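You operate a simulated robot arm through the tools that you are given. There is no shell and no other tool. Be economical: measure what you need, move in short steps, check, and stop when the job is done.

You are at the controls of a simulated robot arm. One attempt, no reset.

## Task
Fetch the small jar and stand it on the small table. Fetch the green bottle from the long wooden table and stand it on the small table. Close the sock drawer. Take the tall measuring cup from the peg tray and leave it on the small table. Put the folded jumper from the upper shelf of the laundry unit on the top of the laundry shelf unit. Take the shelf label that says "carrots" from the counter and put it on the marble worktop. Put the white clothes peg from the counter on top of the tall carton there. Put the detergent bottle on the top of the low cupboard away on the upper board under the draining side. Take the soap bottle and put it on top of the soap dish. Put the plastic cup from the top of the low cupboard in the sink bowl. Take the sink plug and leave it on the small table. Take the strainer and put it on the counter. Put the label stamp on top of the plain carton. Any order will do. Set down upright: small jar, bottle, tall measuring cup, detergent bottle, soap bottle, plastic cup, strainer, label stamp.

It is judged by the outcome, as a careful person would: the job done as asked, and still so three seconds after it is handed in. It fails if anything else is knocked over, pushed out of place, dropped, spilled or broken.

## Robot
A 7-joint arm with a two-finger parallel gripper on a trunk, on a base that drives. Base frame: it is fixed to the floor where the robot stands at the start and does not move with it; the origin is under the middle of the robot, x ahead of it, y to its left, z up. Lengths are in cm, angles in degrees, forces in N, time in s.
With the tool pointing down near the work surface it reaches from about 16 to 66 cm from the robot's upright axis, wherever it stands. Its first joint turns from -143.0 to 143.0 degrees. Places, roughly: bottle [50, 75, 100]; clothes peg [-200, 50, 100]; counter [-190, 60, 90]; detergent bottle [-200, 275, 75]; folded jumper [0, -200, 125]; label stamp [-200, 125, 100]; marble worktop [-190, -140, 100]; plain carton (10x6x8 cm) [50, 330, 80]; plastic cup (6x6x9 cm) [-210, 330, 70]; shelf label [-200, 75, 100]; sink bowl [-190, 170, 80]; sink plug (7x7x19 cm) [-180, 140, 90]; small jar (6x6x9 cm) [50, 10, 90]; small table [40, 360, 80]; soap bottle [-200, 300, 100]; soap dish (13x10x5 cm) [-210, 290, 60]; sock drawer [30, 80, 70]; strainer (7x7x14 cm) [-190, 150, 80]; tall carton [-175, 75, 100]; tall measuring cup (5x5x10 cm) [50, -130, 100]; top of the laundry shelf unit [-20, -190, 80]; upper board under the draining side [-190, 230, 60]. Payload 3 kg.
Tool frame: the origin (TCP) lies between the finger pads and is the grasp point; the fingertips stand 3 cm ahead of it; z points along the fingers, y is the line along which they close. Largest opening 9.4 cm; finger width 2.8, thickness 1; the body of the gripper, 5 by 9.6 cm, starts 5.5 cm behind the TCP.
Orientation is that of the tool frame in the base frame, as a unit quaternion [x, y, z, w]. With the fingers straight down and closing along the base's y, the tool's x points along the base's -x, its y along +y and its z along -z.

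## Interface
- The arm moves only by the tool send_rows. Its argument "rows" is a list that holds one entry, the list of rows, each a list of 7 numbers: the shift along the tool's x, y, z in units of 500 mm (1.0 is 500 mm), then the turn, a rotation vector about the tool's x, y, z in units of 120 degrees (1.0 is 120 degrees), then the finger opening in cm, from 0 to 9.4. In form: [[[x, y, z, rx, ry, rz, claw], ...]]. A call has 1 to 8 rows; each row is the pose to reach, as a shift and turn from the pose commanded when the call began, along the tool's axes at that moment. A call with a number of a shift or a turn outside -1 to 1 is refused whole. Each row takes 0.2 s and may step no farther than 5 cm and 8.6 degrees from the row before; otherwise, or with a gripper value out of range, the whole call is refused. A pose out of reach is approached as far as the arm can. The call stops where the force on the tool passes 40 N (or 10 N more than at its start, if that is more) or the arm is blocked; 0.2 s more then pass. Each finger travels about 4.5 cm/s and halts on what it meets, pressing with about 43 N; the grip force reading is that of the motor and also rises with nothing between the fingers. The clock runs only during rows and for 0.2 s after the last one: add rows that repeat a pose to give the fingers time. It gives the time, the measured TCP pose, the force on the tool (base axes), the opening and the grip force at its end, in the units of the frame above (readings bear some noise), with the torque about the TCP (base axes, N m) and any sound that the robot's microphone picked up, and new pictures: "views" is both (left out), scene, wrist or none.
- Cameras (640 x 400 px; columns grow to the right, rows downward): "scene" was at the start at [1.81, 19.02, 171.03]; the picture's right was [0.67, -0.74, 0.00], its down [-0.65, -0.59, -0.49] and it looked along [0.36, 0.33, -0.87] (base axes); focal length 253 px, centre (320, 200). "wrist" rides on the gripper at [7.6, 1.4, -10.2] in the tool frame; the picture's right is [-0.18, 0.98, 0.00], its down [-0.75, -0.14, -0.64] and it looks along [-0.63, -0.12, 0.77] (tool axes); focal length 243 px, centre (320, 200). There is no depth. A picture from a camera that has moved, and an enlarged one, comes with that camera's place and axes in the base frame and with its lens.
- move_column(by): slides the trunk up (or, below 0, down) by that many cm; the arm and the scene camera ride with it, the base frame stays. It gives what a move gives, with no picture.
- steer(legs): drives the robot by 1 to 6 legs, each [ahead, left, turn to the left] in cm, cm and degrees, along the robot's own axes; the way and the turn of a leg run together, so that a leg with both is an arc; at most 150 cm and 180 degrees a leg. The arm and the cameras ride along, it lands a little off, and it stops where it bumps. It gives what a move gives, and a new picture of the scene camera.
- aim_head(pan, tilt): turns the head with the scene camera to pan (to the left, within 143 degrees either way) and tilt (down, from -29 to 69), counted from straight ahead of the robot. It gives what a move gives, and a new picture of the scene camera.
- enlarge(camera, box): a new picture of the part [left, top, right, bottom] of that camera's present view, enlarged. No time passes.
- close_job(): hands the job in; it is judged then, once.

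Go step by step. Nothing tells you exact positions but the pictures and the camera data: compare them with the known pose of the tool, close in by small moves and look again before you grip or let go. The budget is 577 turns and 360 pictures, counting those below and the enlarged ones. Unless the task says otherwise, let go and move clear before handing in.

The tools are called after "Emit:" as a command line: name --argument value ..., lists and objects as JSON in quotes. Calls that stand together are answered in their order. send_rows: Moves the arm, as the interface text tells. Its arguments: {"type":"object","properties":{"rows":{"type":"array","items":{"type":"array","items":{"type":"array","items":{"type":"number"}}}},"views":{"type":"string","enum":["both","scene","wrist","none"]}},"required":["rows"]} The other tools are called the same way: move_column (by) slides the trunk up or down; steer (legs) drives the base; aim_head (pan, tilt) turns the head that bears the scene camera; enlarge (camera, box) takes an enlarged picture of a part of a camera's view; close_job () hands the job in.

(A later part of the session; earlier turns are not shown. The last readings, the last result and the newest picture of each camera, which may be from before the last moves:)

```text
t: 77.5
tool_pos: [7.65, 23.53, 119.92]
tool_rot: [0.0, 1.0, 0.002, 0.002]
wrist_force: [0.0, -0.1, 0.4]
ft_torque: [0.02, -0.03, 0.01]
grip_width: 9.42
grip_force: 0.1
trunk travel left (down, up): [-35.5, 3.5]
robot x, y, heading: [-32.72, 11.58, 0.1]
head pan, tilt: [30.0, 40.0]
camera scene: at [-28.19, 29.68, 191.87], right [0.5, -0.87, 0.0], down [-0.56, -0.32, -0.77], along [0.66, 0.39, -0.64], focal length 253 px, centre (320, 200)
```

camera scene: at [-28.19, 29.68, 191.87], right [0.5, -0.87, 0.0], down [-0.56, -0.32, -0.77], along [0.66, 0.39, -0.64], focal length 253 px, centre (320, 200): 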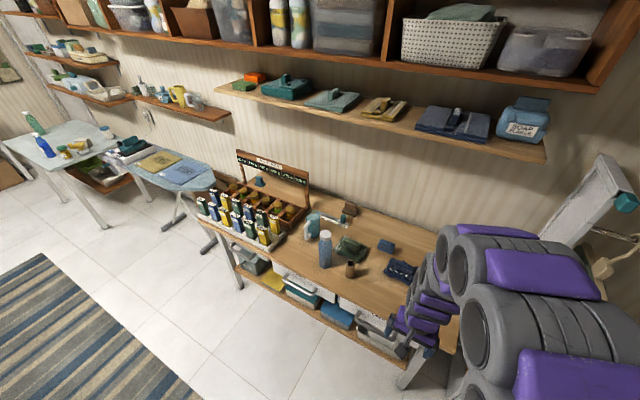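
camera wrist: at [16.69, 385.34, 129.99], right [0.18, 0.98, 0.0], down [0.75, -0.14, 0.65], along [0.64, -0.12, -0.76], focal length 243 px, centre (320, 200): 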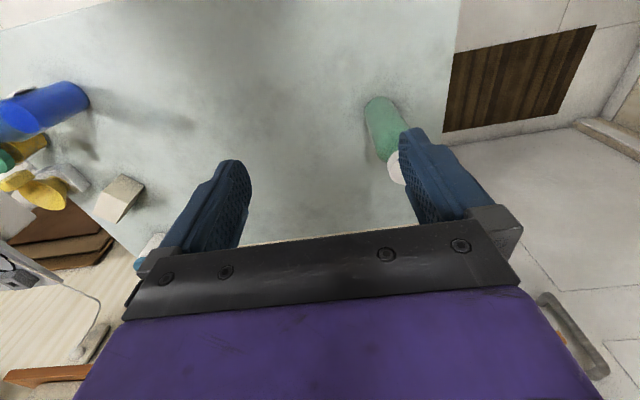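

I move in over the yellow-lid jar, estimated at (48, 14).

Emit:
steer --legs '[[22, 0, 0]]'

Emit:
send_rows --rows '[[[-0.06, -0.05, 0.0, 0, 0, 0, 9.4], [-0.13, -0.1, 0.0, 0, 0, 0, 9.4], [-0.2, -0.15, 0.04, 0, 0, 0, 9.4], [-0.26, -0.19, 0.08, 0, 0, 0, 9.4], [-0.28, -0.19, 0.16, 0, 0, 0, 9.4]]]' --views "wrist"

```text
t: 79.2
tool_pos: [29.7, 23.59, 119.92]
tool_rot: [0.0, 1.0, 0.002, 0.003]
wrist_force: [1.0, 0.8, 0.3]
ft_torque: [0.02, 0.06, -0.01]
grip_width: 9.44
grip_force: 0.1
trunk travel left (down, up): [-35.5, 3.5]
robot x, y, heading: [-10.92, 11.57, -0.2]
head pan, tilt: [30.0, 40.0]
camera scene: at [-6.09, 30.3, 191.8], right [0.5, -0.87, 0.0], down [-0.56, -0.32, -0.76], along [0.66, 0.38, -0.65], focal length 253 px, centre (320, 200)
```

scene: 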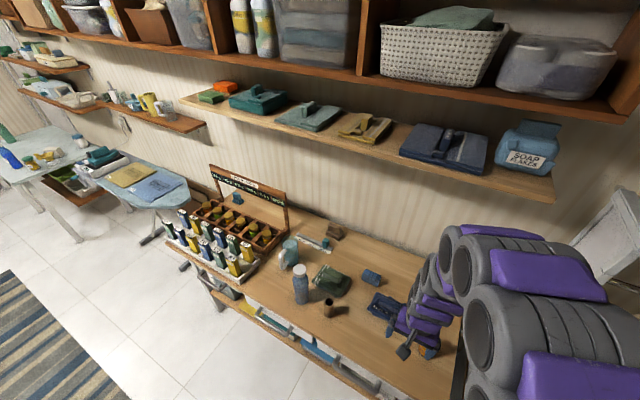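

```text
t: 80.3
tool_pos: [43.79, 13.6, 111.92]
tool_rot: [0.0, 1.0, 0.003, 0.001]
wrist_force: [0.2, -0.4, 0.1]
ft_torque: [-0.01, -0.03, -0.01]
grip_width: 9.4
grip_force: 0.1
trunk travel left (down, up): [-35.5, 3.5]
robot x, y, heading: [-11.1, 11.75, 0.2]
head pan, tilt: [30.0, 40.0]
camera wrist: at [36.16, 15.18, 122.04], right [0.18, 0.98, 0.01], down [0.75, -0.15, 0.64], along [0.63, -0.11, -0.76], focal length 243 px, centre (320, 200)
```

wrist: 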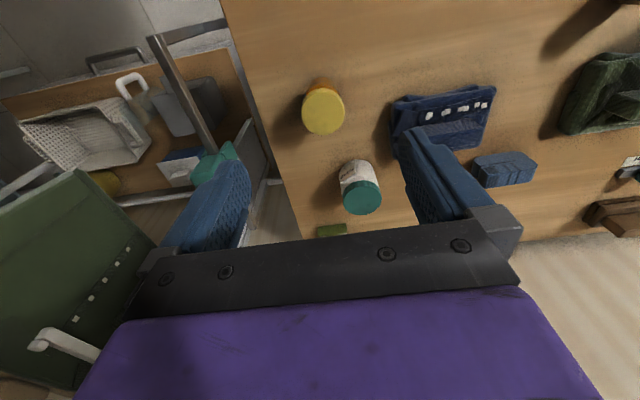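

The jar is at (47.9, 13.8). I descend over it.

Emit:
send_rows --rows '[[[-0.04, 0.004, 0.08, 0, 0, 0, 9.4], [-0.082, 0.004, 0.16, 0, 0, 0, 9.4], [-0.082, 0.004, 0.25, 0, 0, 0, 9.4], [-0.082, 0.004, 0.34, 0, 0, 0, 9.4], [-0.082, 0.004, 0.4, 0, 0, 0, 9.4]]]' --views "wrist"

```text
t: 81.5
tool_pos: [47.88, 14.22, 91.92]
tool_rot: [0.001, 1.0, 0.002, 0.003]
wrist_force: [0.2, -0.4, 0.7]
ft_torque: [0.0, 0.01, -0.02]
grip_width: 9.39
grip_force: 0.0
trunk travel left (down, up): [-35.5, 3.5]
robot x, y, heading: [-11.06, 11.36, -0.1]
head pan, tilt: [30.0, 40.0]
camera wrist: at [40.36, 15.67, 102.06], right [0.18, 0.98, 0.01], down [0.75, -0.14, 0.65], along [0.64, -0.11, -0.76], focal length 243 px, centre (320, 200)
```

wrist: 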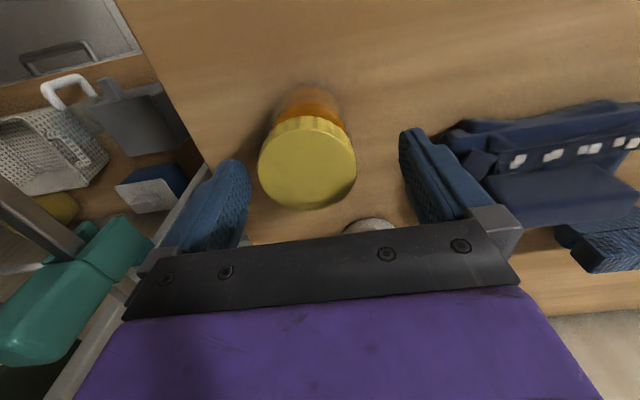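

Emit:
send_rows --rows '[[[-0.006, -0.014, 0.07, 0, 0, 0, 9.4], [-0.006, -0.014, 0.13, 0, 0, 0, 9.4], [-0.006, -0.014, 0.13, 0, 0, 0, 7], [-0.006, -0.014, 0.13, 0, 0, 0, 5], [-0.006, -0.014, 0.13, 0, 0, 0, 4.5], [-0.006, -0.014, 0.13, 0, 0, 0, 4.5]]]' --views "wrist"

```text
t: 83.0
tool_pos: [48.16, 13.54, 85.49]
tool_rot: [0.0, 1.0, 0.003, 0.004]
wrist_force: [-0.2, -1.0, -1.3]
ft_torque: [-0.07, 0.01, 0.01]
grip_width: 5.91
grip_force: 43.2
trunk travel left (down, up): [-35.5, 3.5]
robot x, y, heading: [-10.54, 11.35, -0.0]
head pan, tilt: [30.0, 40.0]
camera wrist: at [40.64, 14.97, 95.65], right [0.18, 0.98, 0.01], down [0.75, -0.14, 0.65], along [0.64, -0.11, -0.76], focal length 243 px, centre (320, 200)
```

wrist: 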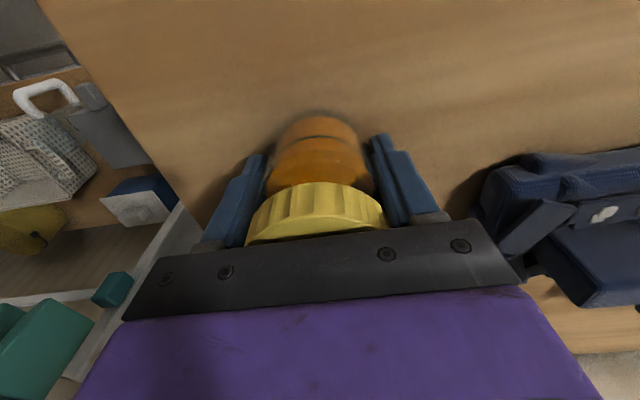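

Jar gripped. Lift, retract and drive to the small table.

Emit:
send_rows --rows '[[[0, 0, -0.06, 0, 0, 0, 4], [0, 0, -0.15, 0, 0, 0, 4], [0, 0, -0.24, 0, 0, 0, 4], [0, 0, -0.33, 0, 0, 0, 4], [0.04, 0, -0.41, 0, 0, 0, 4], [0.11, 0.0, -0.47, 0, 0, 0, 4], [0.19, 0.0, -0.52, 0, 0, 0, 4], [0.28, 0.0, -0.54, 0, 0, 0, 4]]]' --views "none"

Emit:
steer --legs '[[-22, 0, 0], [0, 150, 0], [0, 150, 0], [0, 52, 0], [16, 0, 0]]'

```text
t: 84.8
tool_pos: [33.78, 13.59, 112.58]
tool_rot: [-0.001, 1.0, 0.003, 0.003]
wrist_force: [0.3, -0.9, 0.2]
ft_torque: [-0.04, 0.0, -0.02]
grip_width: 4.02
grip_force: 0.1
trunk travel left (down, up): [-35.5, 3.5]
robot x, y, heading: [-10.58, 11.78, -0.1]
head pan, tilt: [30.0, 40.0]
```

```text
t: 104.2
tool_pos: [31.13, 364.6, 112.41]
tool_rot: [0.011, 1.0, 0.005, 0.002]
wrist_force: [0.0, -0.1, 0.0]
ft_torque: [0.02, 0.04, 0.0]
grip_width: 3.99
grip_force: 0.0
trunk travel left (down, up): [-35.5, 3.5]
robot x, y, heading: [-13.75, 364.21, -1.2]
head pan, tilt: [30.0, 40.0]
camera scene: at [-8.63, 380.36, 192.03], right [0.48, -0.88, -0.01], down [-0.57, -0.3, -0.77], along [0.67, 0.38, -0.64], focal length 253 px, centre (320, 200)
```

scene: 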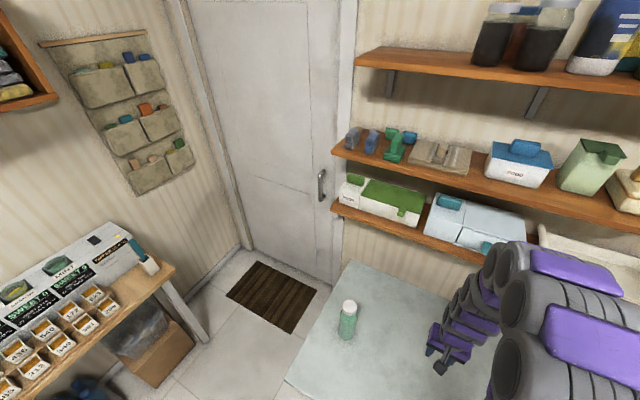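

The grip reads empty: the jar slipped out somewhere at the start. I go back to look for it.

Emit:
steer --legs '[[-16, 0, 1.2], [0, -150, 0], [0, -150, 0], [0, -52, 0]]'

Emit:
aim_head --pan 10 --tilt 50

Emit:
send_rows --rows '[[[0, 0, 0, 0, 0, 0, 4]]]' --views "wrist"

```text
t: 122.3
tool_pos: [13.59, 17.86, 112.45]
tool_rot: [-0.003, 1.0, -0.007, 0.003]
wrist_force: [-0.5, 0.0, 0.2]
ft_torque: [-0.03, -0.02, 0.02]
grip_width: 4.02
grip_force: 0.1
trunk travel left (down, up): [-35.5, 3.5]
robot x, y, heading: [-31.15, 14.03, -0.0]
head pan, tilt: [30.0, 40.0]
camera scene: at [-26.56, 35.05, 191.51], right [0.5, -0.86, 0.01], down [-0.56, -0.34, -0.76], along [0.66, 0.37, -0.65], focal length 253 px, centre (320, 200)
```

scene: 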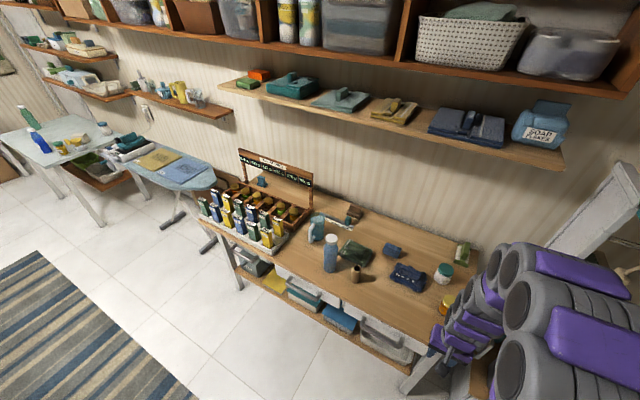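

```text
t: 123.1
tool_pos: [13.39, 17.36, 112.63]
tool_rot: [-0.003, 1.0, -0.005, 0.004]
wrist_force: [-0.8, 0.7, 0.0]
ft_torque: [-0.06, -0.01, 0.03]
grip_width: 4.0
grip_force: 0.1
trunk travel left (down, up): [-35.5, 3.5]
robot x, y, heading: [-30.88, 14.27, 0.3]
head pan, tilt: [10.0, 50.0]
camera scene: at [-26.35, 31.63, 190.22], right [0.18, -0.98, 0.01], down [-0.76, -0.14, -0.64], along [0.63, 0.1, -0.77], focal length 253 px, centre (320, 200)
```

scene: 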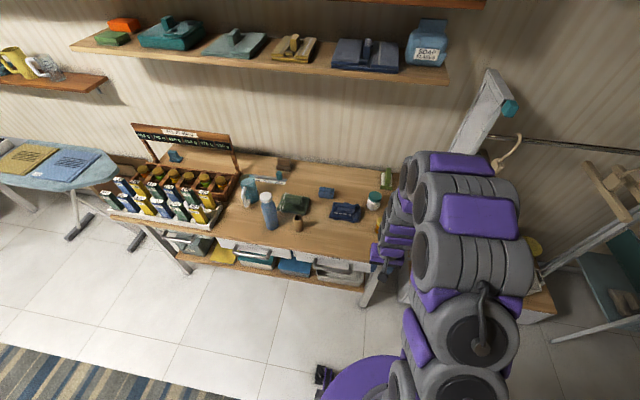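

```text
t: 123.5
tool_pos: [13.4, 14.48, 112.54]
tool_rot: [-0.002, 1.0, 0.006, 0.004]
wrist_force: [0.4, 0.7, 0.2]
ft_torque: [-0.04, 0.02, 0.0]
grip_width: 4.01
grip_force: 0.1
trunk travel left (down, up): [-35.5, 3.5]
robot x, y, heading: [-31.44, 13.21, 0.3]
head pan, tilt: [10.0, 50.0]
camera wrist: at [5.78, 15.78, 122.68], right [0.18, 0.98, 0.01], down [0.75, -0.15, 0.65], along [0.64, -0.11, -0.76], focal length 243 px, centre (320, 200)
```

wrist: 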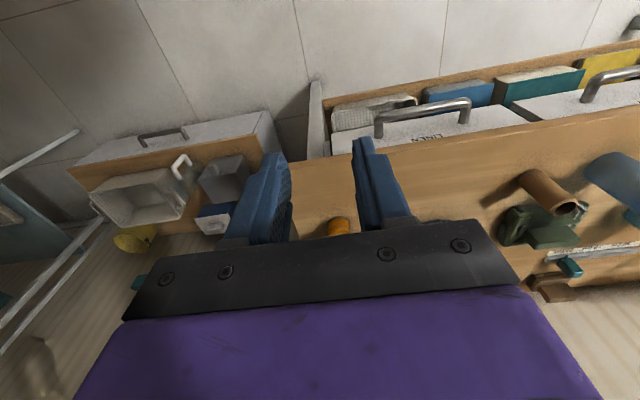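

The jar still stands upright in its place; it merely slipped. I grasp again, lower and lift slowly with checks.

Emit:
steer --legs '[[20, 0, 0]]'

Emit:
send_rows --rows '[[[-0.08, 0, 0.0, 0, 0, 0, 6], [-0.16, 0, 0.03, 0, 0, 0, 8], [-0.22, 0, 0.06, 0, 0, 0, 9.4], [-0.26, 0, 0.12, 0, 0, 0, 9.4], [-0.28, 0, 0.2, 0, 0, 0, 9.4], [-0.28, 0, 0.28, 0, 0, 0, 9.4]]]' --views "wrist"

```text
t: 125.1
tool_pos: [33.49, 15.38, 112.49]
tool_rot: [-0.001, 1.0, 0.004, 0.004]
wrist_force: [0.4, 0.3, -0.3]
ft_torque: [0.0, 0.02, 0.04]
grip_width: 4.01
grip_force: 0.1
trunk travel left (down, up): [-35.5, 3.5]
robot x, y, heading: [-11.31, 13.69, 0.1]
head pan, tilt: [10.0, 50.0]
camera scene: at [-6.12, 28.89, 190.42], right [0.18, -0.98, 0.0], down [-0.76, -0.14, -0.64], along [0.63, 0.11, -0.77], focal length 253 px, centre (320, 200)
```

scene: 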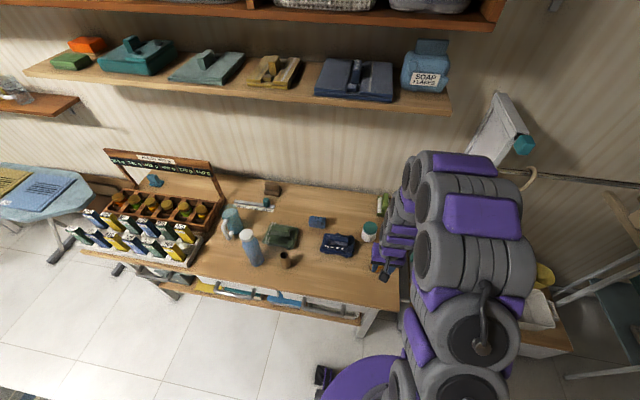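

```text
t: 126.5
tool_pos: [47.63, 15.93, 98.65]
tool_rot: [-0.003, 1.0, 0.003, 0.005]
wrist_force: [0.2, 0.1, 0.1]
ft_torque: [0.0, 0.03, 0.03]
grip_width: 9.4
grip_force: 0.0
trunk travel left (down, up): [-35.5, 3.5]
robot x, y, heading: [-10.97, 13.7, 0.5]
head pan, tilt: [10.0, 50.0]
camera wrist: at [40.03, 17.39, 108.75], right [0.18, 0.98, 0.01], down [0.75, -0.14, 0.65], along [0.64, -0.11, -0.76], focal length 243 px, centre (320, 200)
```

wrist: 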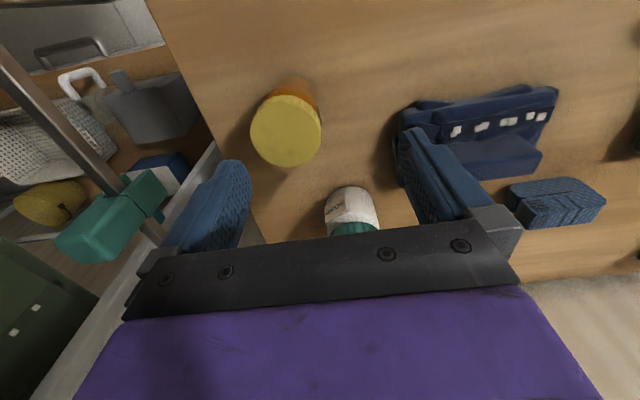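

Emit:
send_rows --rows '[[[-0.014, -0.028, 0.05, 0, 0, 0, 9.4], [-0.014, -0.056, 0.1, 0, 0, 0, 9.4], [-0.014, -0.056, 0.18, 0, 0, 0, 9.4], [-0.014, -0.056, 0.25, 0, 0, 0, 9.4], [-0.014, -0.056, 0.29, 0, 0, 0, 9.4], [-0.014, -0.056, 0.29, 0, 0, 0, 9.4]]]' --views "wrist"

```text
t: 127.7
tool_pos: [48.17, 13.0, 85.07]
tool_rot: [-0.004, 1.0, 0.003, 0.003]
wrist_force: [-11.5, 4.2, 24.0]
ft_torque: [-0.87, 0.43, -0.38]
grip_width: 9.38
grip_force: 0.1
trunk travel left (down, up): [-35.5, 3.5]
robot x, y, heading: [-11.16, 13.69, 0.2]
head pan, tilt: [10.0, 50.0]
stopped in row 5: the force on the tool passed its limit at 65 N (the readings are from after the stop); the commanded pose is now the measured one
camera wrist: at [40.62, 14.4, 95.16], right [0.18, 0.98, 0.01], down [0.75, -0.14, 0.65], along [0.64, -0.11, -0.76], focal length 243 px, centre (320, 200)
```

wrist: 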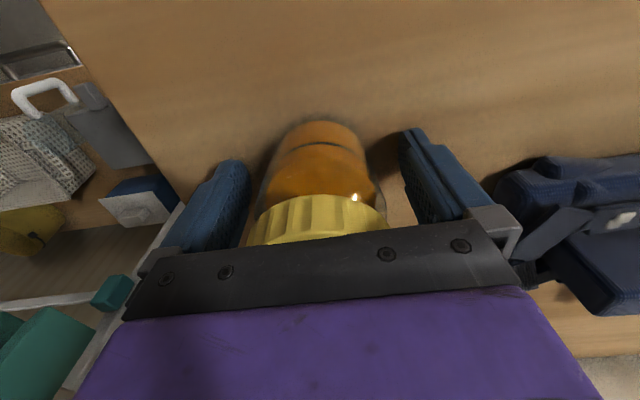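

The palm touched the lid; I go up so the pads centre on the lid (as worked with the bottle cap), then grip.

Emit:
send_rows --rows '[[[0, 0.002, -0.03, 0, 0, 0, 9.4], [0, 0.004, -0.066, 0, 0, 0, 9.4], [0, 0.004, -0.066, 0, 0, 0, 7], [0, 0.004, -0.066, 0, 0, 0, 5], [0, 0.004, -0.066, 0, 0, 0, 3], [0, 0.004, -0.066, 0, 0, 0, 3], [0, 0.004, -0.066, 0, 0, 0, 3]]]' --views "wrist"

```text
t: 129.3
tool_pos: [48.27, 13.18, 88.31]
tool_rot: [-0.001, 1.0, 0.004, 0.004]
wrist_force: [-0.8, 1.1, 0.2]
ft_torque: [-0.02, 0.06, -0.03]
grip_width: 5.79
grip_force: 42.9
trunk travel left (down, up): [-35.5, 3.5]
robot x, y, heading: [-11.11, 13.63, 0.3]
head pan, tilt: [10.0, 50.0]
camera wrist: at [40.75, 14.51, 98.4], right [0.18, 0.98, 0.01], down [0.75, -0.14, 0.65], along [0.64, -0.11, -0.76], focal length 243 px, centre (320, 200)
```

wrist: 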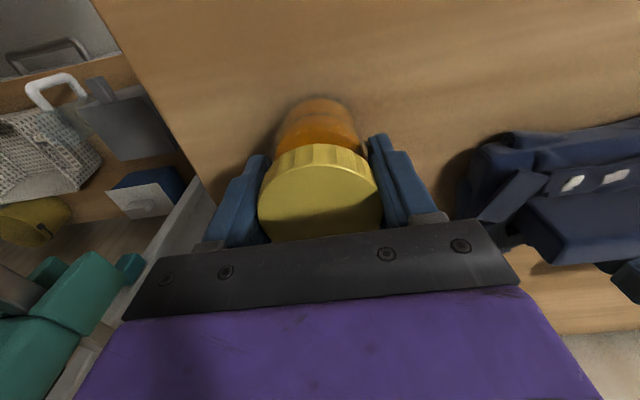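

Gripped on the lid at 5.8 cm. I lift slowly and check.

Emit:
send_rows --rows '[[[0, 0, -0.01, 0, 0, 0, 3], [0, 0, -0.02, 0, 0, 0, 3], [0, 0, -0.04, 0, 0, 0, 3], [0, 0, -0.06, 0, 0, 0, 3]]]' --views "wrist"

```text
t: 130.3
tool_pos: [48.27, 13.28, 91.3]
tool_rot: [-0.002, 1.0, 0.003, 0.005]
wrist_force: [-0.2, 0.8, -2.1]
ft_torque: [-0.03, 0.02, -0.01]
grip_width: 5.78
grip_force: 42.8
trunk travel left (down, up): [-35.5, 3.5]
robot x, y, heading: [-10.9, 13.67, 0.4]
head pan, tilt: [10.0, 50.0]
camera wrist: at [40.73, 14.5, 101.4], right [0.18, 0.98, 0.01], down [0.75, -0.14, 0.65], along [0.64, -0.11, -0.76], focal length 243 px, centre (320, 200)
```

wrist: 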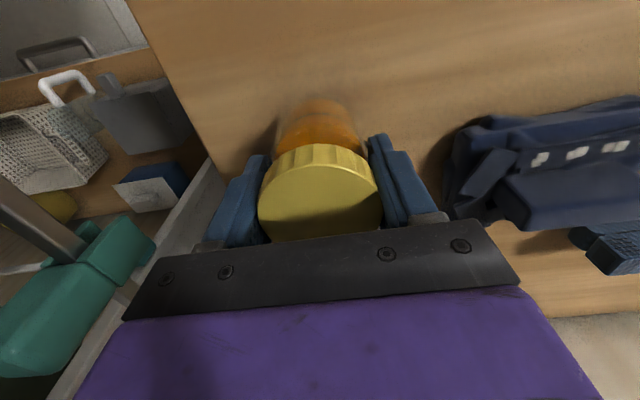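

It is held. I lift on, retract, and drive.

Emit:
send_rows --rows '[[[0, 0, -0.04, 0, 0, 0, 3], [0, 0, -0.1, 0, 0, 0, 3], [0, 0, -0.17, 0, 0, 0, 3], [0, 0, -0.24, 0, 0, 0, 3], [0.03, 0, -0.3, 0, 0, 0, 3], [0.09, 0.0, -0.36, 0, 0, 0, 3], [0.16, 0.0, -0.4, 0, 0, 0, 3], [0.24, 0.0, -0.42, 0, 0, 0, 3]]]' --views "none"

```text
t: 132.1
tool_pos: [35.87, 12.96, 112.24]
tool_rot: [-0.002, 1.0, 0.003, 0.004]
wrist_force: [-0.3, 1.3, -2.5]
ft_torque: [-0.02, 0.02, -0.02]
grip_width: 5.79
grip_force: 43.2
trunk travel left (down, up): [-35.5, 3.5]
robot x, y, heading: [-10.79, 13.56, 0.3]
head pan, tilt: [10.0, 50.0]
```

Emit:
steer --legs '[[-22, 0, -0.3], [0, 150, 0], [0, 150, 0], [0, 60, 0], [16, 0, 0]]'

Emit:
send_rows --rows '[[[0, 0, 0.0, 0, 0, 0, 3]]]' --views "wrist"

```text
t: 151.9
tool_pos: [31.74, 375.28, 112.07]
tool_rot: [0.001, 1.0, 0.001, 0.004]
wrist_force: [0.8, 0.0, -2.6]
ft_torque: [-0.02, -0.02, -0.02]
grip_width: 5.79
grip_force: 42.9
trunk travel left (down, up): [-35.5, 3.5]
robot x, y, heading: [-15.26, 375.64, 0.1]
head pan, tilt: [10.0, 50.0]
camera scene: at [-10.43, 391.93, 190.34], right [0.17, -0.98, 0.0], down [-0.76, -0.14, -0.64], along [0.63, 0.11, -0.77], focal length 253 px, centre (320, 200)
```

scene: 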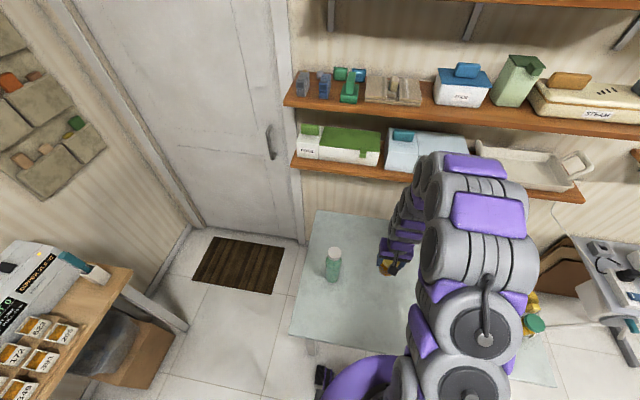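

```text
t: 152.3
tool_pos: [31.43, 374.34, 112.25]
tool_rot: [0.001, 1.0, 0.005, 0.005]
wrist_force: [-0.1, -0.6, -2.3]
ft_torque: [-0.02, 0.01, 0.02]
grip_width: 5.79
grip_force: 42.9
trunk travel left (down, up): [-35.5, 3.5]
robot x, y, heading: [-15.27, 375.24, 0.2]
head pan, tilt: [10.0, 50.0]
camera wrist: at [23.86, 375.72, 122.31], right [0.19, 0.98, 0.01], down [0.75, -0.15, 0.65], along [0.64, -0.11, -0.76], focal length 243 px, centre (320, 200)
```

wrist: 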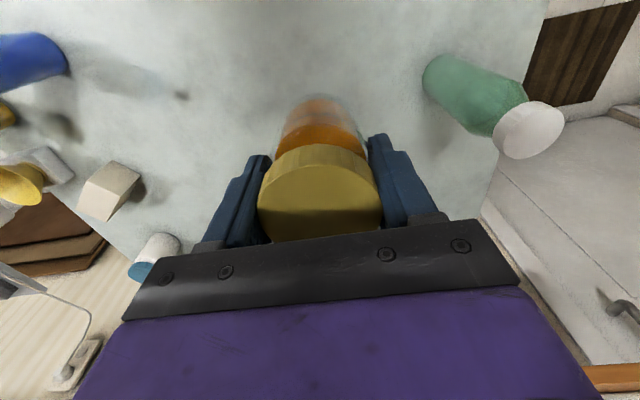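

Jar held; I move it to about (40, 373) and lower.

Emit:
send_rows --rows '[[[-0.05, 0, 0.06, 0, 0, 0, 3], [-0.1, -0.01, 0.12, 0, 0, 0, 3], [-0.16, -0.02, 0.19, 0, 0, 0, 3], [-0.16, -0.02, 0.28, 0, 0, 0, 3], [-0.16, -0.02, 0.37, 0, 0, 0, 3], [-0.16, -0.02, 0.45, 0, 0, 0, 3]]]' --views "none"

Emit:
send_rows --rows '[[[0, 0, 0.014, 0, 0, 0, 3], [0, 0, 0.028, 0, 0, 0, 3], [0, 0, 0.042, 0, 0, 0, 3], [0, 0, 0.056, 0, 0, 0, 3], [0, 0, 0.07, 0, 0, 0, 3], [0, 0, 0.084, 0, 0, 0, 3], [0, 0, 0.098, 0, 0, 0, 3], [0, 0, 0.112, 0, 0, 0, 3]]]' --views "wrist"

```text
t: 153.7
tool_pos: [39.79, 374.19, 89.74]
tool_rot: [0.0, 1.0, 0.002, 0.004]
wrist_force: [0.1, 0.4, -1.5]
ft_torque: [0.0, -0.03, 0.03]
grip_width: 5.8
grip_force: 43.1
trunk travel left (down, up): [-35.5, 3.5]
robot x, y, heading: [-15.37, 375.8, 0.1]
head pan, tilt: [10.0, 50.0]
```

```text
t: 155.5
tool_pos: [39.9, 373.86, 84.3]
tool_rot: [0.0, 1.0, 0.004, 0.007]
wrist_force: [0.2, 0.1, 10.1]
ft_torque: [-0.25, 0.27, 0.0]
grip_width: 5.79
grip_force: 42.9
trunk travel left (down, up): [-35.5, 3.5]
robot x, y, heading: [-15.26, 375.83, 0.2]
head pan, tilt: [10.0, 50.0]
camera wrist: at [32.24, 375.37, 94.38], right [0.18, 0.98, 0.01], down [0.75, -0.15, 0.65], along [0.64, -0.11, -0.76], focal length 243 px, centre (320, 200)
```

wrist: 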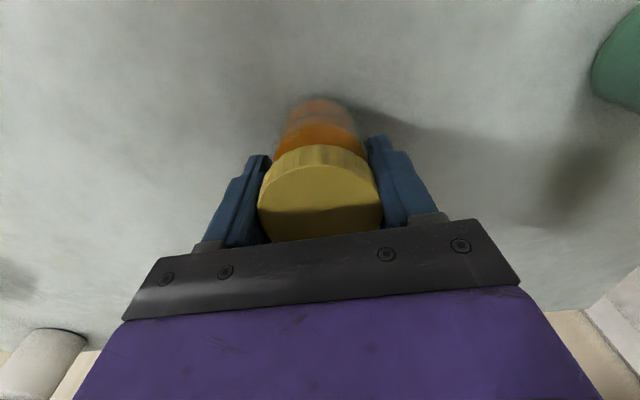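

On the table (10 N). I release and rise.

Emit:
send_rows --rows '[[[0, 0, 0, 0, 0, 0, 5], [0, 0, 0, 0, 0, 0, 7], [0, 0, 0, 0, 0, 0, 9.4], [0, 0, 0, 0, 0, 0, 9.4], [0, 0, -0.06, 0, 0, 0, 9.4], [0, 0, -0.15, 0, 0, 0, 9.4], [0, 0, -0.24, 0, 0, 0, 9.4], [0, 0, -0.33, 0, 0, 0, 9.4]]]' --views "wrist"

```text
t: 157.3
tool_pos: [39.7, 373.88, 100.84]
tool_rot: [0.0, 1.0, 0.003, 0.006]
wrist_force: [0.3, 0.7, 0.4]
ft_torque: [-0.02, 0.02, 0.03]
grip_width: 9.38
grip_force: 0.0
trunk travel left (down, up): [-35.5, 3.5]
robot x, y, heading: [-15.39, 375.78, -0.1]
head pan, tilt: [10.0, 50.0]
camera wrist: at [31.99, 375.25, 110.9], right [0.18, 0.98, 0.01], down [0.75, -0.15, 0.65], along [0.64, -0.11, -0.76], focal length 243 px, centre (320, 200)
```

wrist: 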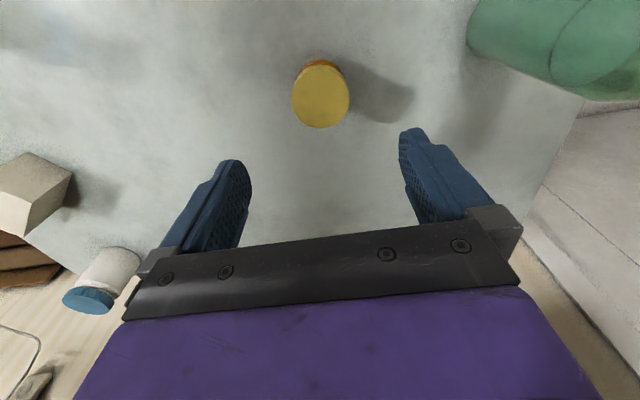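

Jar is placed. Next I retract, turn around and drive toward the low cupboard on the other side.

Emit:
send_rows --rows '[[[0.05, 0, -0.08, 0, 0, 0, 9.4], [0.1, 0, -0.16, 0, 0, 0, 9.4], [0.16, 0, -0.22, 0, 0, 0, 9.4], [0.24, 0, -0.26, 0, 0, 0, 9.4], [0.3, 0, -0.3, 0, 0, 0, 9.4]]]' --views "none"

Emit:
steer --legs '[[-40, 0, 0], [0, -60, 0], [0, 0, 180], [45, 0, 0]]'

Emit:
aim_head --pan 0 --tilt 35

```text
t: 158.5
tool_pos: [24.3, 373.71, 115.7]
tool_rot: [0.0, 1.0, 0.003, 0.006]
wrist_force: [0.1, 0.6, -0.2]
ft_torque: [0.02, -0.02, -0.01]
grip_width: 9.39
grip_force: 0.1
trunk travel left (down, up): [-35.5, 3.5]
robot x, y, heading: [-15.42, 375.75, 0.1]
head pan, tilt: [10.0, 50.0]
```

```text
t: 173.7
tool_pos: [-140.59, 317.01, 115.58]
tool_rot: [1.0, 0.007, -0.005, 0.004]
wrist_force: [-0.6, 0.4, -1.0]
ft_torque: [-0.03, 0.0, 0.0]
grip_width: 9.41
grip_force: 0.0
trunk travel left (down, up): [-35.5, 3.5]
robot x, y, heading: [-100.7, 315.75, -179.2]
head pan, tilt: [10.0, 50.0]
camera scene: at [-105.6, 299.96, 190.42], right [-0.19, 0.98, 0.0], down [0.75, 0.14, -0.64], along [-0.63, -0.12, -0.77], focal length 253 px, centre (320, 200)
```

scene: 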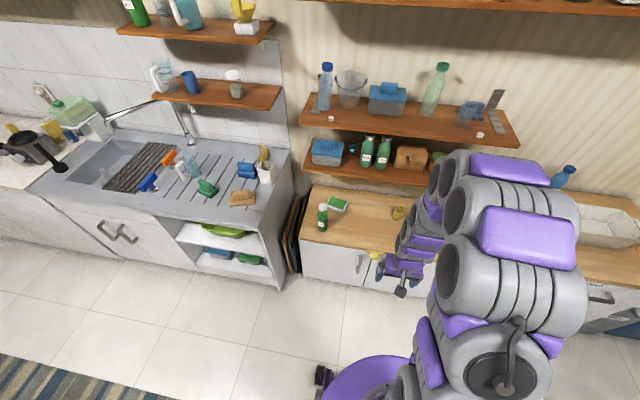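

```text
t: 174.5
tool_pos: [-140.34, 317.03, 115.51]
tool_rot: [1.0, 0.007, -0.005, 0.003]
wrist_force: [0.0, 0.6, -0.1]
ft_torque: [0.0, 0.02, -0.01]
grip_width: 9.4
grip_force: 0.1
trunk travel left (down, up): [-35.5, 3.5]
robot x, y, heading: [-100.83, 315.79, -179.2]
head pan, tilt: [0.0, 35.0]
camera scene: at [-106.75, 301.28, 192.59], right [-0.01, 1.0, 0.0], down [0.58, 0.01, -0.82], along [-0.82, -0.01, -0.58], focal length 253 px, centre (320, 200)
```

scene: 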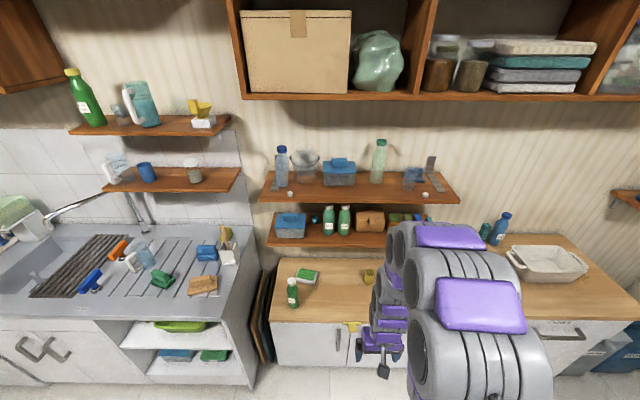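

I see the draining unit and the low cupboard. I enlarge to identify detergent bottle, soap dish, cup and soap bottle.

Emit:
enlarge --camera "scene" --box '[250, 130, 450, 320]'

Emit:
enlarge --camera "scene" --box '[60, 200, 270, 400]'

Emit:
send_rows --rows '[[[0, 0, 0, 0, 0, 0, 9.4]]]' --views "wrist"

```text
2.11 times, centred on (350, 225) of scene
camera zoom: at [-106.75, 301.28, 192.59], right [-0.01, 1.0, 0.0], down [0.58, 0.01, -0.82], along [-0.82, -0.01, -0.58], focal length 533 px, centre (257, 147)
```

zoom: 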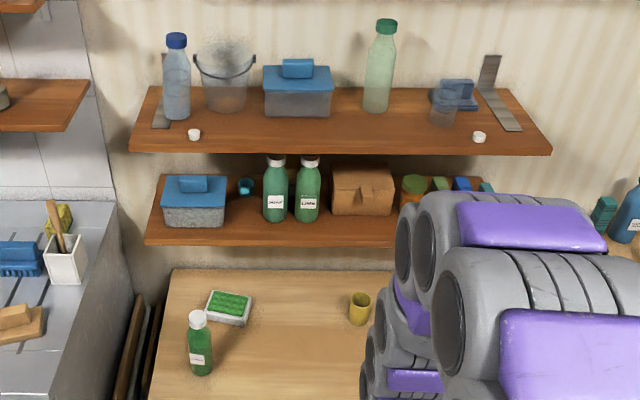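

```text
2.00 times, centred on (165, 300) of scene
camera zoom: at [-106.75, 301.28, 192.59], right [-0.01, 1.0, 0.0], down [0.58, 0.01, -0.82], along [-0.82, -0.01, -0.58], focal length 507 px, centre (630, 0)
```

zoom: 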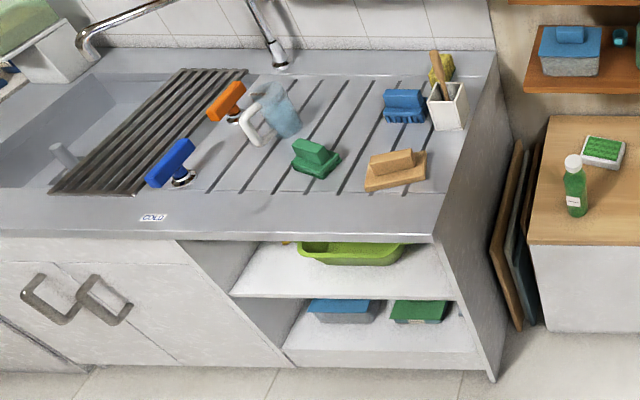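

```text
t: 174.9
tool_pos: [-140.33, 317.16, 115.66]
tool_rot: [1.0, 0.007, -0.004, 0.004]
wrist_force: [-0.9, -0.6, -0.8]
ft_torque: [-0.01, -0.02, -0.02]
grip_width: 9.4
grip_force: 0.2
trunk travel left (down, up): [-35.5, 3.5]
robot x, y, heading: [-100.57, 315.48, -179.1]
head pan, tilt: [0.0, 35.0]
camera wrist: at [-132.54, 315.83, 125.7], right [-0.17, -0.99, 0.01], down [-0.75, 0.13, 0.65], along [-0.64, 0.1, -0.76], focal length 243 px, centre (320, 200)
```

wrist: 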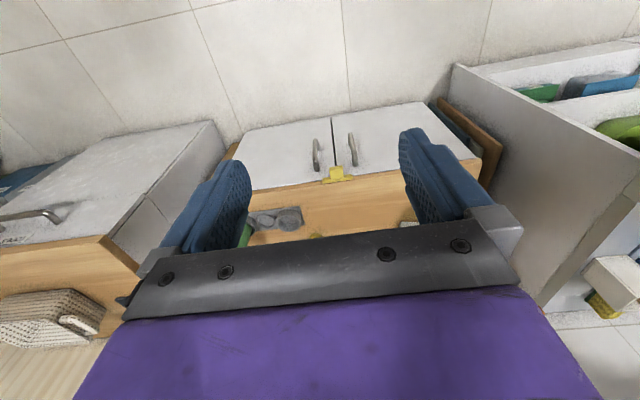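

Detergent bottle ≈ (-188, 285), soap dish ≈ (-206, 292), yellow cup ≈ (-203, 329), and two bottles on the shelf. I read the labels.

Emit:
enlarge --camera "scene" --box '[310, 195, 370, 245]'

Emit:
enlarge --camera "scene" --box '[275, 260, 335, 315]'

```text
8.00 times, centred on (340, 220) of scene
camera zoom: at [-106.77, 301.29, 192.59], right [-0.01, 1.0, 0.0], down [0.58, 0.01, -0.82], along [-0.82, -0.01, -0.58], focal length 2027 px, centre (160, 40)
```

zoom: 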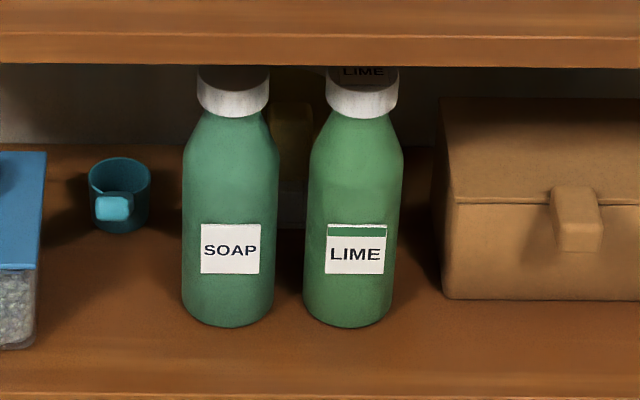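

```text
7.27 times, centred on (305, 288) of scene
camera zoom: at [-106.77, 301.29, 192.59], right [-0.01, 1.0, 0.0], down [0.58, 0.01, -0.82], along [-0.82, -0.01, -0.58], focal length 1843 px, centre (429, -436)
```

zoom: 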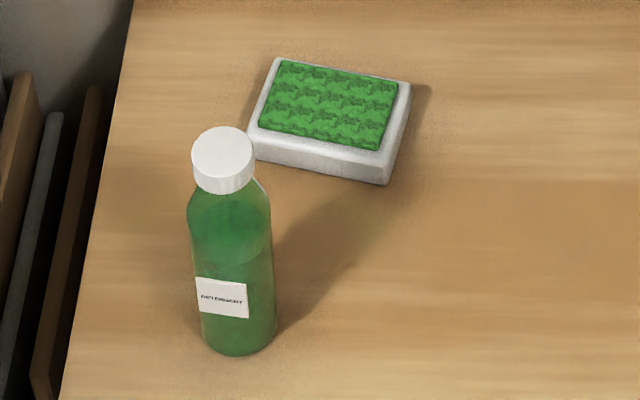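

The left shelf bottle says SOAP, the right one LIME; the one on the cupboard says DETERGENT. I lower the trunk for parallax and working height, then look again.

Emit:
move_column --by -30

Emit:
aim_head --pan -2 --tilt 35

Emit:
enlarge --camera "scene" --box '[240, 100, 440, 300]'

```text
t: 177.9
tool_pos: [-140.39, 316.99, 85.66]
tool_rot: [1.0, 0.007, -0.005, 0.004]
wrist_force: [0.5, 0.6, 0.0]
ft_torque: [-0.02, -0.01, 0.0]
grip_width: 9.39
grip_force: 0.0
trunk travel left (down, up): [-5.5, 33.5]
robot x, y, heading: [-100.55, 315.6, -179.4]
head pan, tilt: [0.0, 35.0]
```

```text
t: 178.5
tool_pos: [-140.41, 317.01, 85.73]
tool_rot: [1.0, 0.007, -0.006, 0.003]
wrist_force: [0.0, -0.8, -0.4]
ft_torque: [0.02, -0.01, -0.01]
grip_width: 9.4
grip_force: 0.1
trunk travel left (down, up): [-5.5, 33.5]
robot x, y, heading: [-100.52, 315.6, -179.4]
head pan, tilt: [-2.0, 35.0]
camera scene: at [-106.72, 301.61, 162.59], right [0.02, 1.0, 0.0], down [0.58, -0.01, -0.82], along [-0.82, 0.02, -0.58], focal length 253 px, centre (320, 200)
```

scene: 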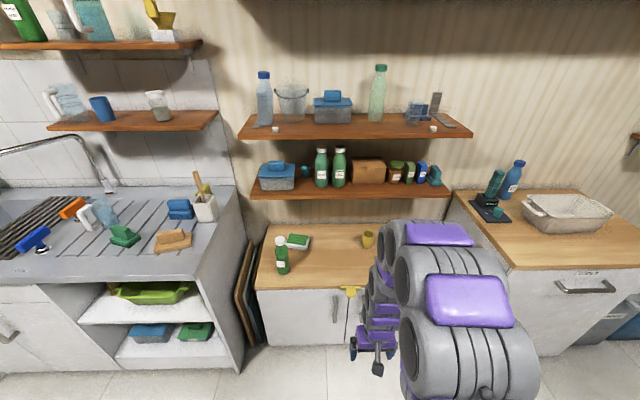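

```text
2.00 times, centred on (340, 200) of scene
camera zoom: at [-106.72, 301.61, 162.59], right [0.02, 1.0, 0.0], down [0.58, -0.01, -0.82], along [-0.82, 0.02, -0.58], focal length 507 px, centre (280, 200)
```

zoom: 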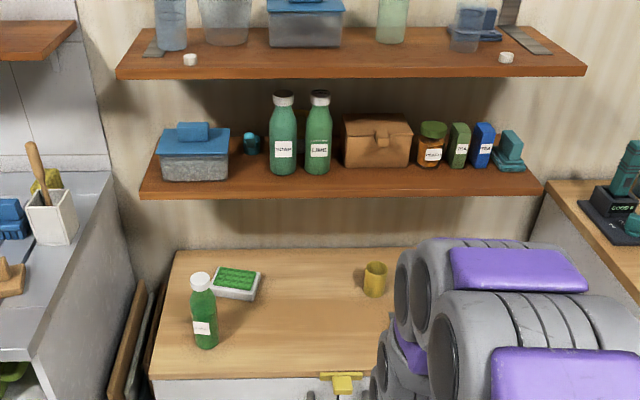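

Triangulated: detergent bottle (-186, 286), z 65–86.5; soap bottle (-206, 304.6), z 102–120; dish (-206, 292.5), top ~68. The detergent needs a horizontal grasp for the shelf under the drainer, so I tilt the tool to horizontal in free space.

Emit:
send_rows --rows '[[[-0.04, 0, 0.0, 0, -0.07, 0, 9.4], [-0.08, 0, 0.0, 0, -0.14, 0, 9.4], [-0.12, 0, 0.0, 0, -0.21, 0, 9.4], [-0.16, 0, 0.0, 0, -0.28, 0, 9.4], [-0.2, 0, 0.0, 0, -0.35, 0, 9.4], [-0.24, 0, 0.0, 0, -0.42, 0, 9.4], [-0.27, 0, 0.0, 0, -0.49, 0, 9.4], [-0.3, 0, 0.0, 0, -0.56, 0, 9.4]]]' --views "wrist"

```text
t: 180.3
tool_pos: [-160.57, 317.52, 90.36]
tool_rot: [0.83, 0.005, -0.558, 0.007]
wrist_force: [-1.1, -0.2, -0.4]
ft_torque: [-0.01, -0.01, -0.02]
grip_width: 9.4
grip_force: 0.0
out of reach, approached as far as the arm can: row 3, 4, 5, 6, 7, 8
trunk travel left (down, up): [-5.5, 33.5]
robot x, y, heading: [-100.71, 315.59, -179.2]
head pan, tilt: [-2.0, 35.0]
camera wrist: at [-147.93, 316.23, 87.03], right [-0.05, -0.98, 0.18], down [0.31, 0.15, 0.94], along [-0.95, 0.11, 0.3], focal length 243 px, centre (320, 200)
```

wrist: 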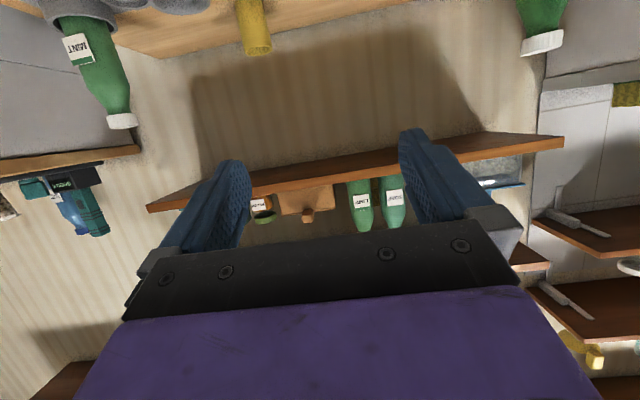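

The tilt works. I finish turning to horizontal and check the reachable height.

Emit:
send_rows --rows '[[[0, 0, 0.0, 0, -0.065, 0, 9.4], [0, 0, 0.0, 0, -0.13, 0, 9.4], [0, 0, 0.0, 0, -0.185, 0, 9.4]]]' --views "none"

Emit:
move_column --by -5

```text
t: 181.1
tool_pos: [-160.41, 317.72, 90.18]
tool_rot: [-0.707, -0.001, 0.708, -0.007]
wrist_force: [0.7, 0.1, 0.4]
ft_torque: [-0.03, 0.0, -0.01]
grip_width: 9.39
grip_force: 0.0
out of reach, approached as far as the arm can: row 1
trunk travel left (down, up): [-5.5, 33.5]
robot x, y, heading: [-100.73, 315.49, -179.3]
head pan, tilt: [-2.0, 35.0]
```

```text
t: 182.0
tool_pos: [-160.41, 317.74, 85.35]
tool_rot: [-0.707, -0.003, 0.707, -0.008]
wrist_force: [-0.3, 0.8, -0.8]
ft_torque: [-0.01, 0.02, -0.04]
grip_width: 9.42
grip_force: 0.1
trunk travel left (down, up): [-0.5, 38.5]
robot x, y, heading: [-100.86, 315.36, -179.1]
head pan, tilt: [-2.0, 35.0]
```

Emit:
send_rows --rows '[[[0.08, 0, 0.0, 0, 0, 0, 9.4], [0.16, 0, 0.0, 0, 0, 0, 9.4], [0.2, 0, 0.0, 0, 0, 0, 9.4]]]' --views "both"

```text
t: 182.8
tool_pos: [-160.45, 317.47, 75.42]
tool_rot: [-0.707, -0.003, 0.708, -0.008]
wrist_force: [-0.3, 0.2, -0.5]
ft_torque: [-0.02, -0.01, -0.01]
grip_width: 9.39
grip_force: 0.0
trunk travel left (down, up): [-0.5, 38.5]
robot x, y, heading: [-101.1, 315.56, -179.1]
head pan, tilt: [-2.0, 35.0]
camera scene: at [-106.8, 301.63, 157.59], right [0.02, 1.0, 0.0], down [0.58, -0.01, -0.82], along [-0.82, 0.02, -0.58], focal length 253 px, centre (320, 200)
camera wrist: at [-149.98, 316.28, 67.58], right [0.01, -0.98, 0.19], down [0.64, 0.16, 0.75], along [-0.77, 0.11, 0.63], focal length 243 px, centre (320, 200)
```

scene: 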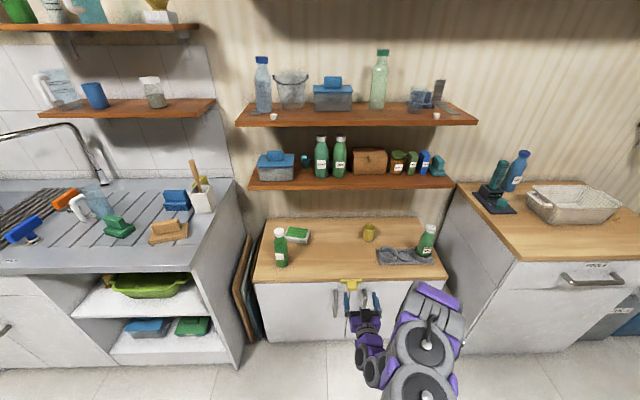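
wrist: 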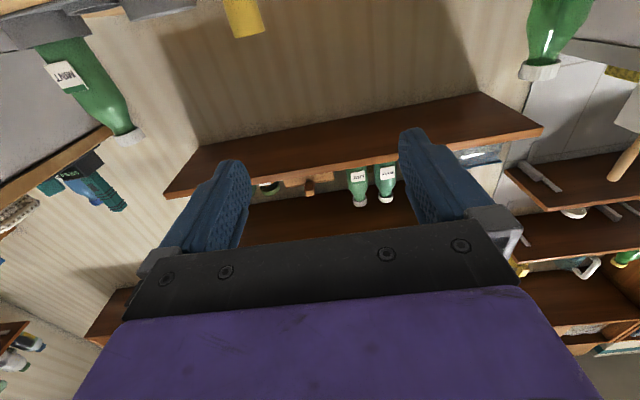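

The tool reaches z 75 horizontally. I slide the base to line up with the detergent bottle at y≈286.

Emit:
steer --legs '[[0, 31.5, -0.9]]'

Emit:
send_rows --rows '[[[-0.05, 0, 0.0, 0, 0, 0, 9.4]]]' --views "wrist"

```text
t: 184.9
tool_pos: [-160.04, 287.16, 75.21]
tool_rot: [-0.707, 0.004, 0.707, -0.003]
wrist_force: [0.4, 0.4, 0.1]
ft_torque: [-0.03, 0.01, 0.03]
grip_width: 9.39
grip_force: 0.0
trunk travel left (down, up): [-0.5, 38.5]
robot x, y, heading: [-100.29, 283.75, 179.9]
head pan, tilt: [-2.0, 35.0]
camera scene: at [-106.81, 270.8, 157.65], right [0.04, 1.0, 0.0], down [0.58, -0.02, -0.82], along [-0.82, 0.03, -0.58], focal length 253 px, centre (320, 200)
```

scene: 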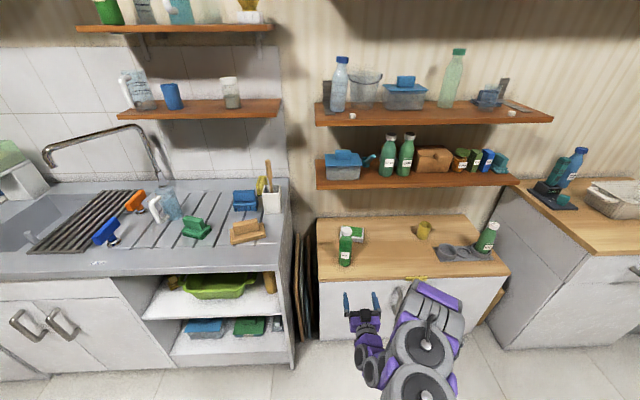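

```text
t: 185.3
tool_pos: [-160.03, 286.85, 77.84]
tool_rot: [-0.706, 0.003, 0.708, -0.002]
wrist_force: [0.3, 0.4, 0.4]
ft_torque: [0.02, 0.04, 0.01]
grip_width: 9.4
grip_force: 0.1
trunk travel left (down, up): [-0.5, 38.5]
robot x, y, heading: [-100.54, 283.88, 179.9]
head pan, tilt: [-2.0, 35.0]
camera wrist: at [-149.65, 285.37, 70.2], right [0.0, -0.98, 0.19], down [0.64, 0.14, 0.75], along [-0.77, 0.12, 0.63], focal length 243 px, centre (320, 200)
```

wrist: 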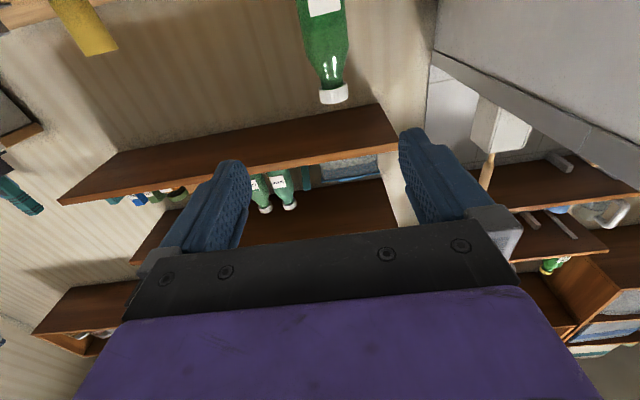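

The bottle lines up at y≈286, its top near z 82. I drive ahead 18 cm and look again.

Emit:
steer --legs '[[18, 0, 0]]'

Emit:
send_rows --rows '[[[0, 0.01, 0.0, 0, 0, 0, 9.4]]]' --views "wrist"

```text
t: 186.8
tool_pos: [-178.06, 286.75, 77.91]
tool_rot: [-0.706, 0.002, 0.708, -0.001]
wrist_force: [0.0, -0.4, -0.2]
ft_torque: [0.0, 0.0, 0.01]
grip_width: 9.4
grip_force: 0.0
trunk travel left (down, up): [-0.5, 38.5]
robot x, y, heading: [-118.42, 284.16, 179.8]
head pan, tilt: [-2.0, 35.0]
camera scene: at [-124.83, 269.99, 157.58], right [0.04, 1.0, 0.0], down [0.58, -0.02, -0.82], along [-0.82, 0.03, -0.58], focal length 253 px, centre (320, 200)
```

scene: 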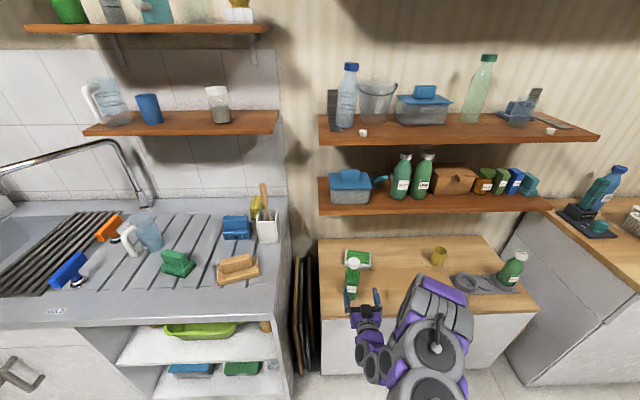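

```text
t: 187.2
tool_pos: [-177.98, 286.33, 78.03]
tool_rot: [-0.706, 0.003, 0.709, -0.002]
wrist_force: [0.5, -1.1, -0.3]
ft_torque: [0.02, 0.04, 0.0]
grip_width: 9.4
grip_force: 0.0
trunk travel left (down, up): [-0.5, 38.5]
robot x, y, heading: [-118.57, 283.67, 179.9]
head pan, tilt: [-2.0, 35.0]
camera wrist: at [-167.57, 284.84, 70.28], right [0.0, -0.98, 0.19], down [0.65, 0.14, 0.75], along [-0.76, 0.12, 0.63], focal length 243 px, centre (320, 200)
```

wrist: 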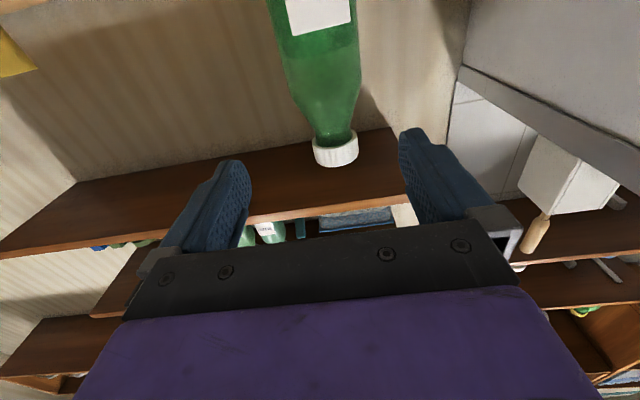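

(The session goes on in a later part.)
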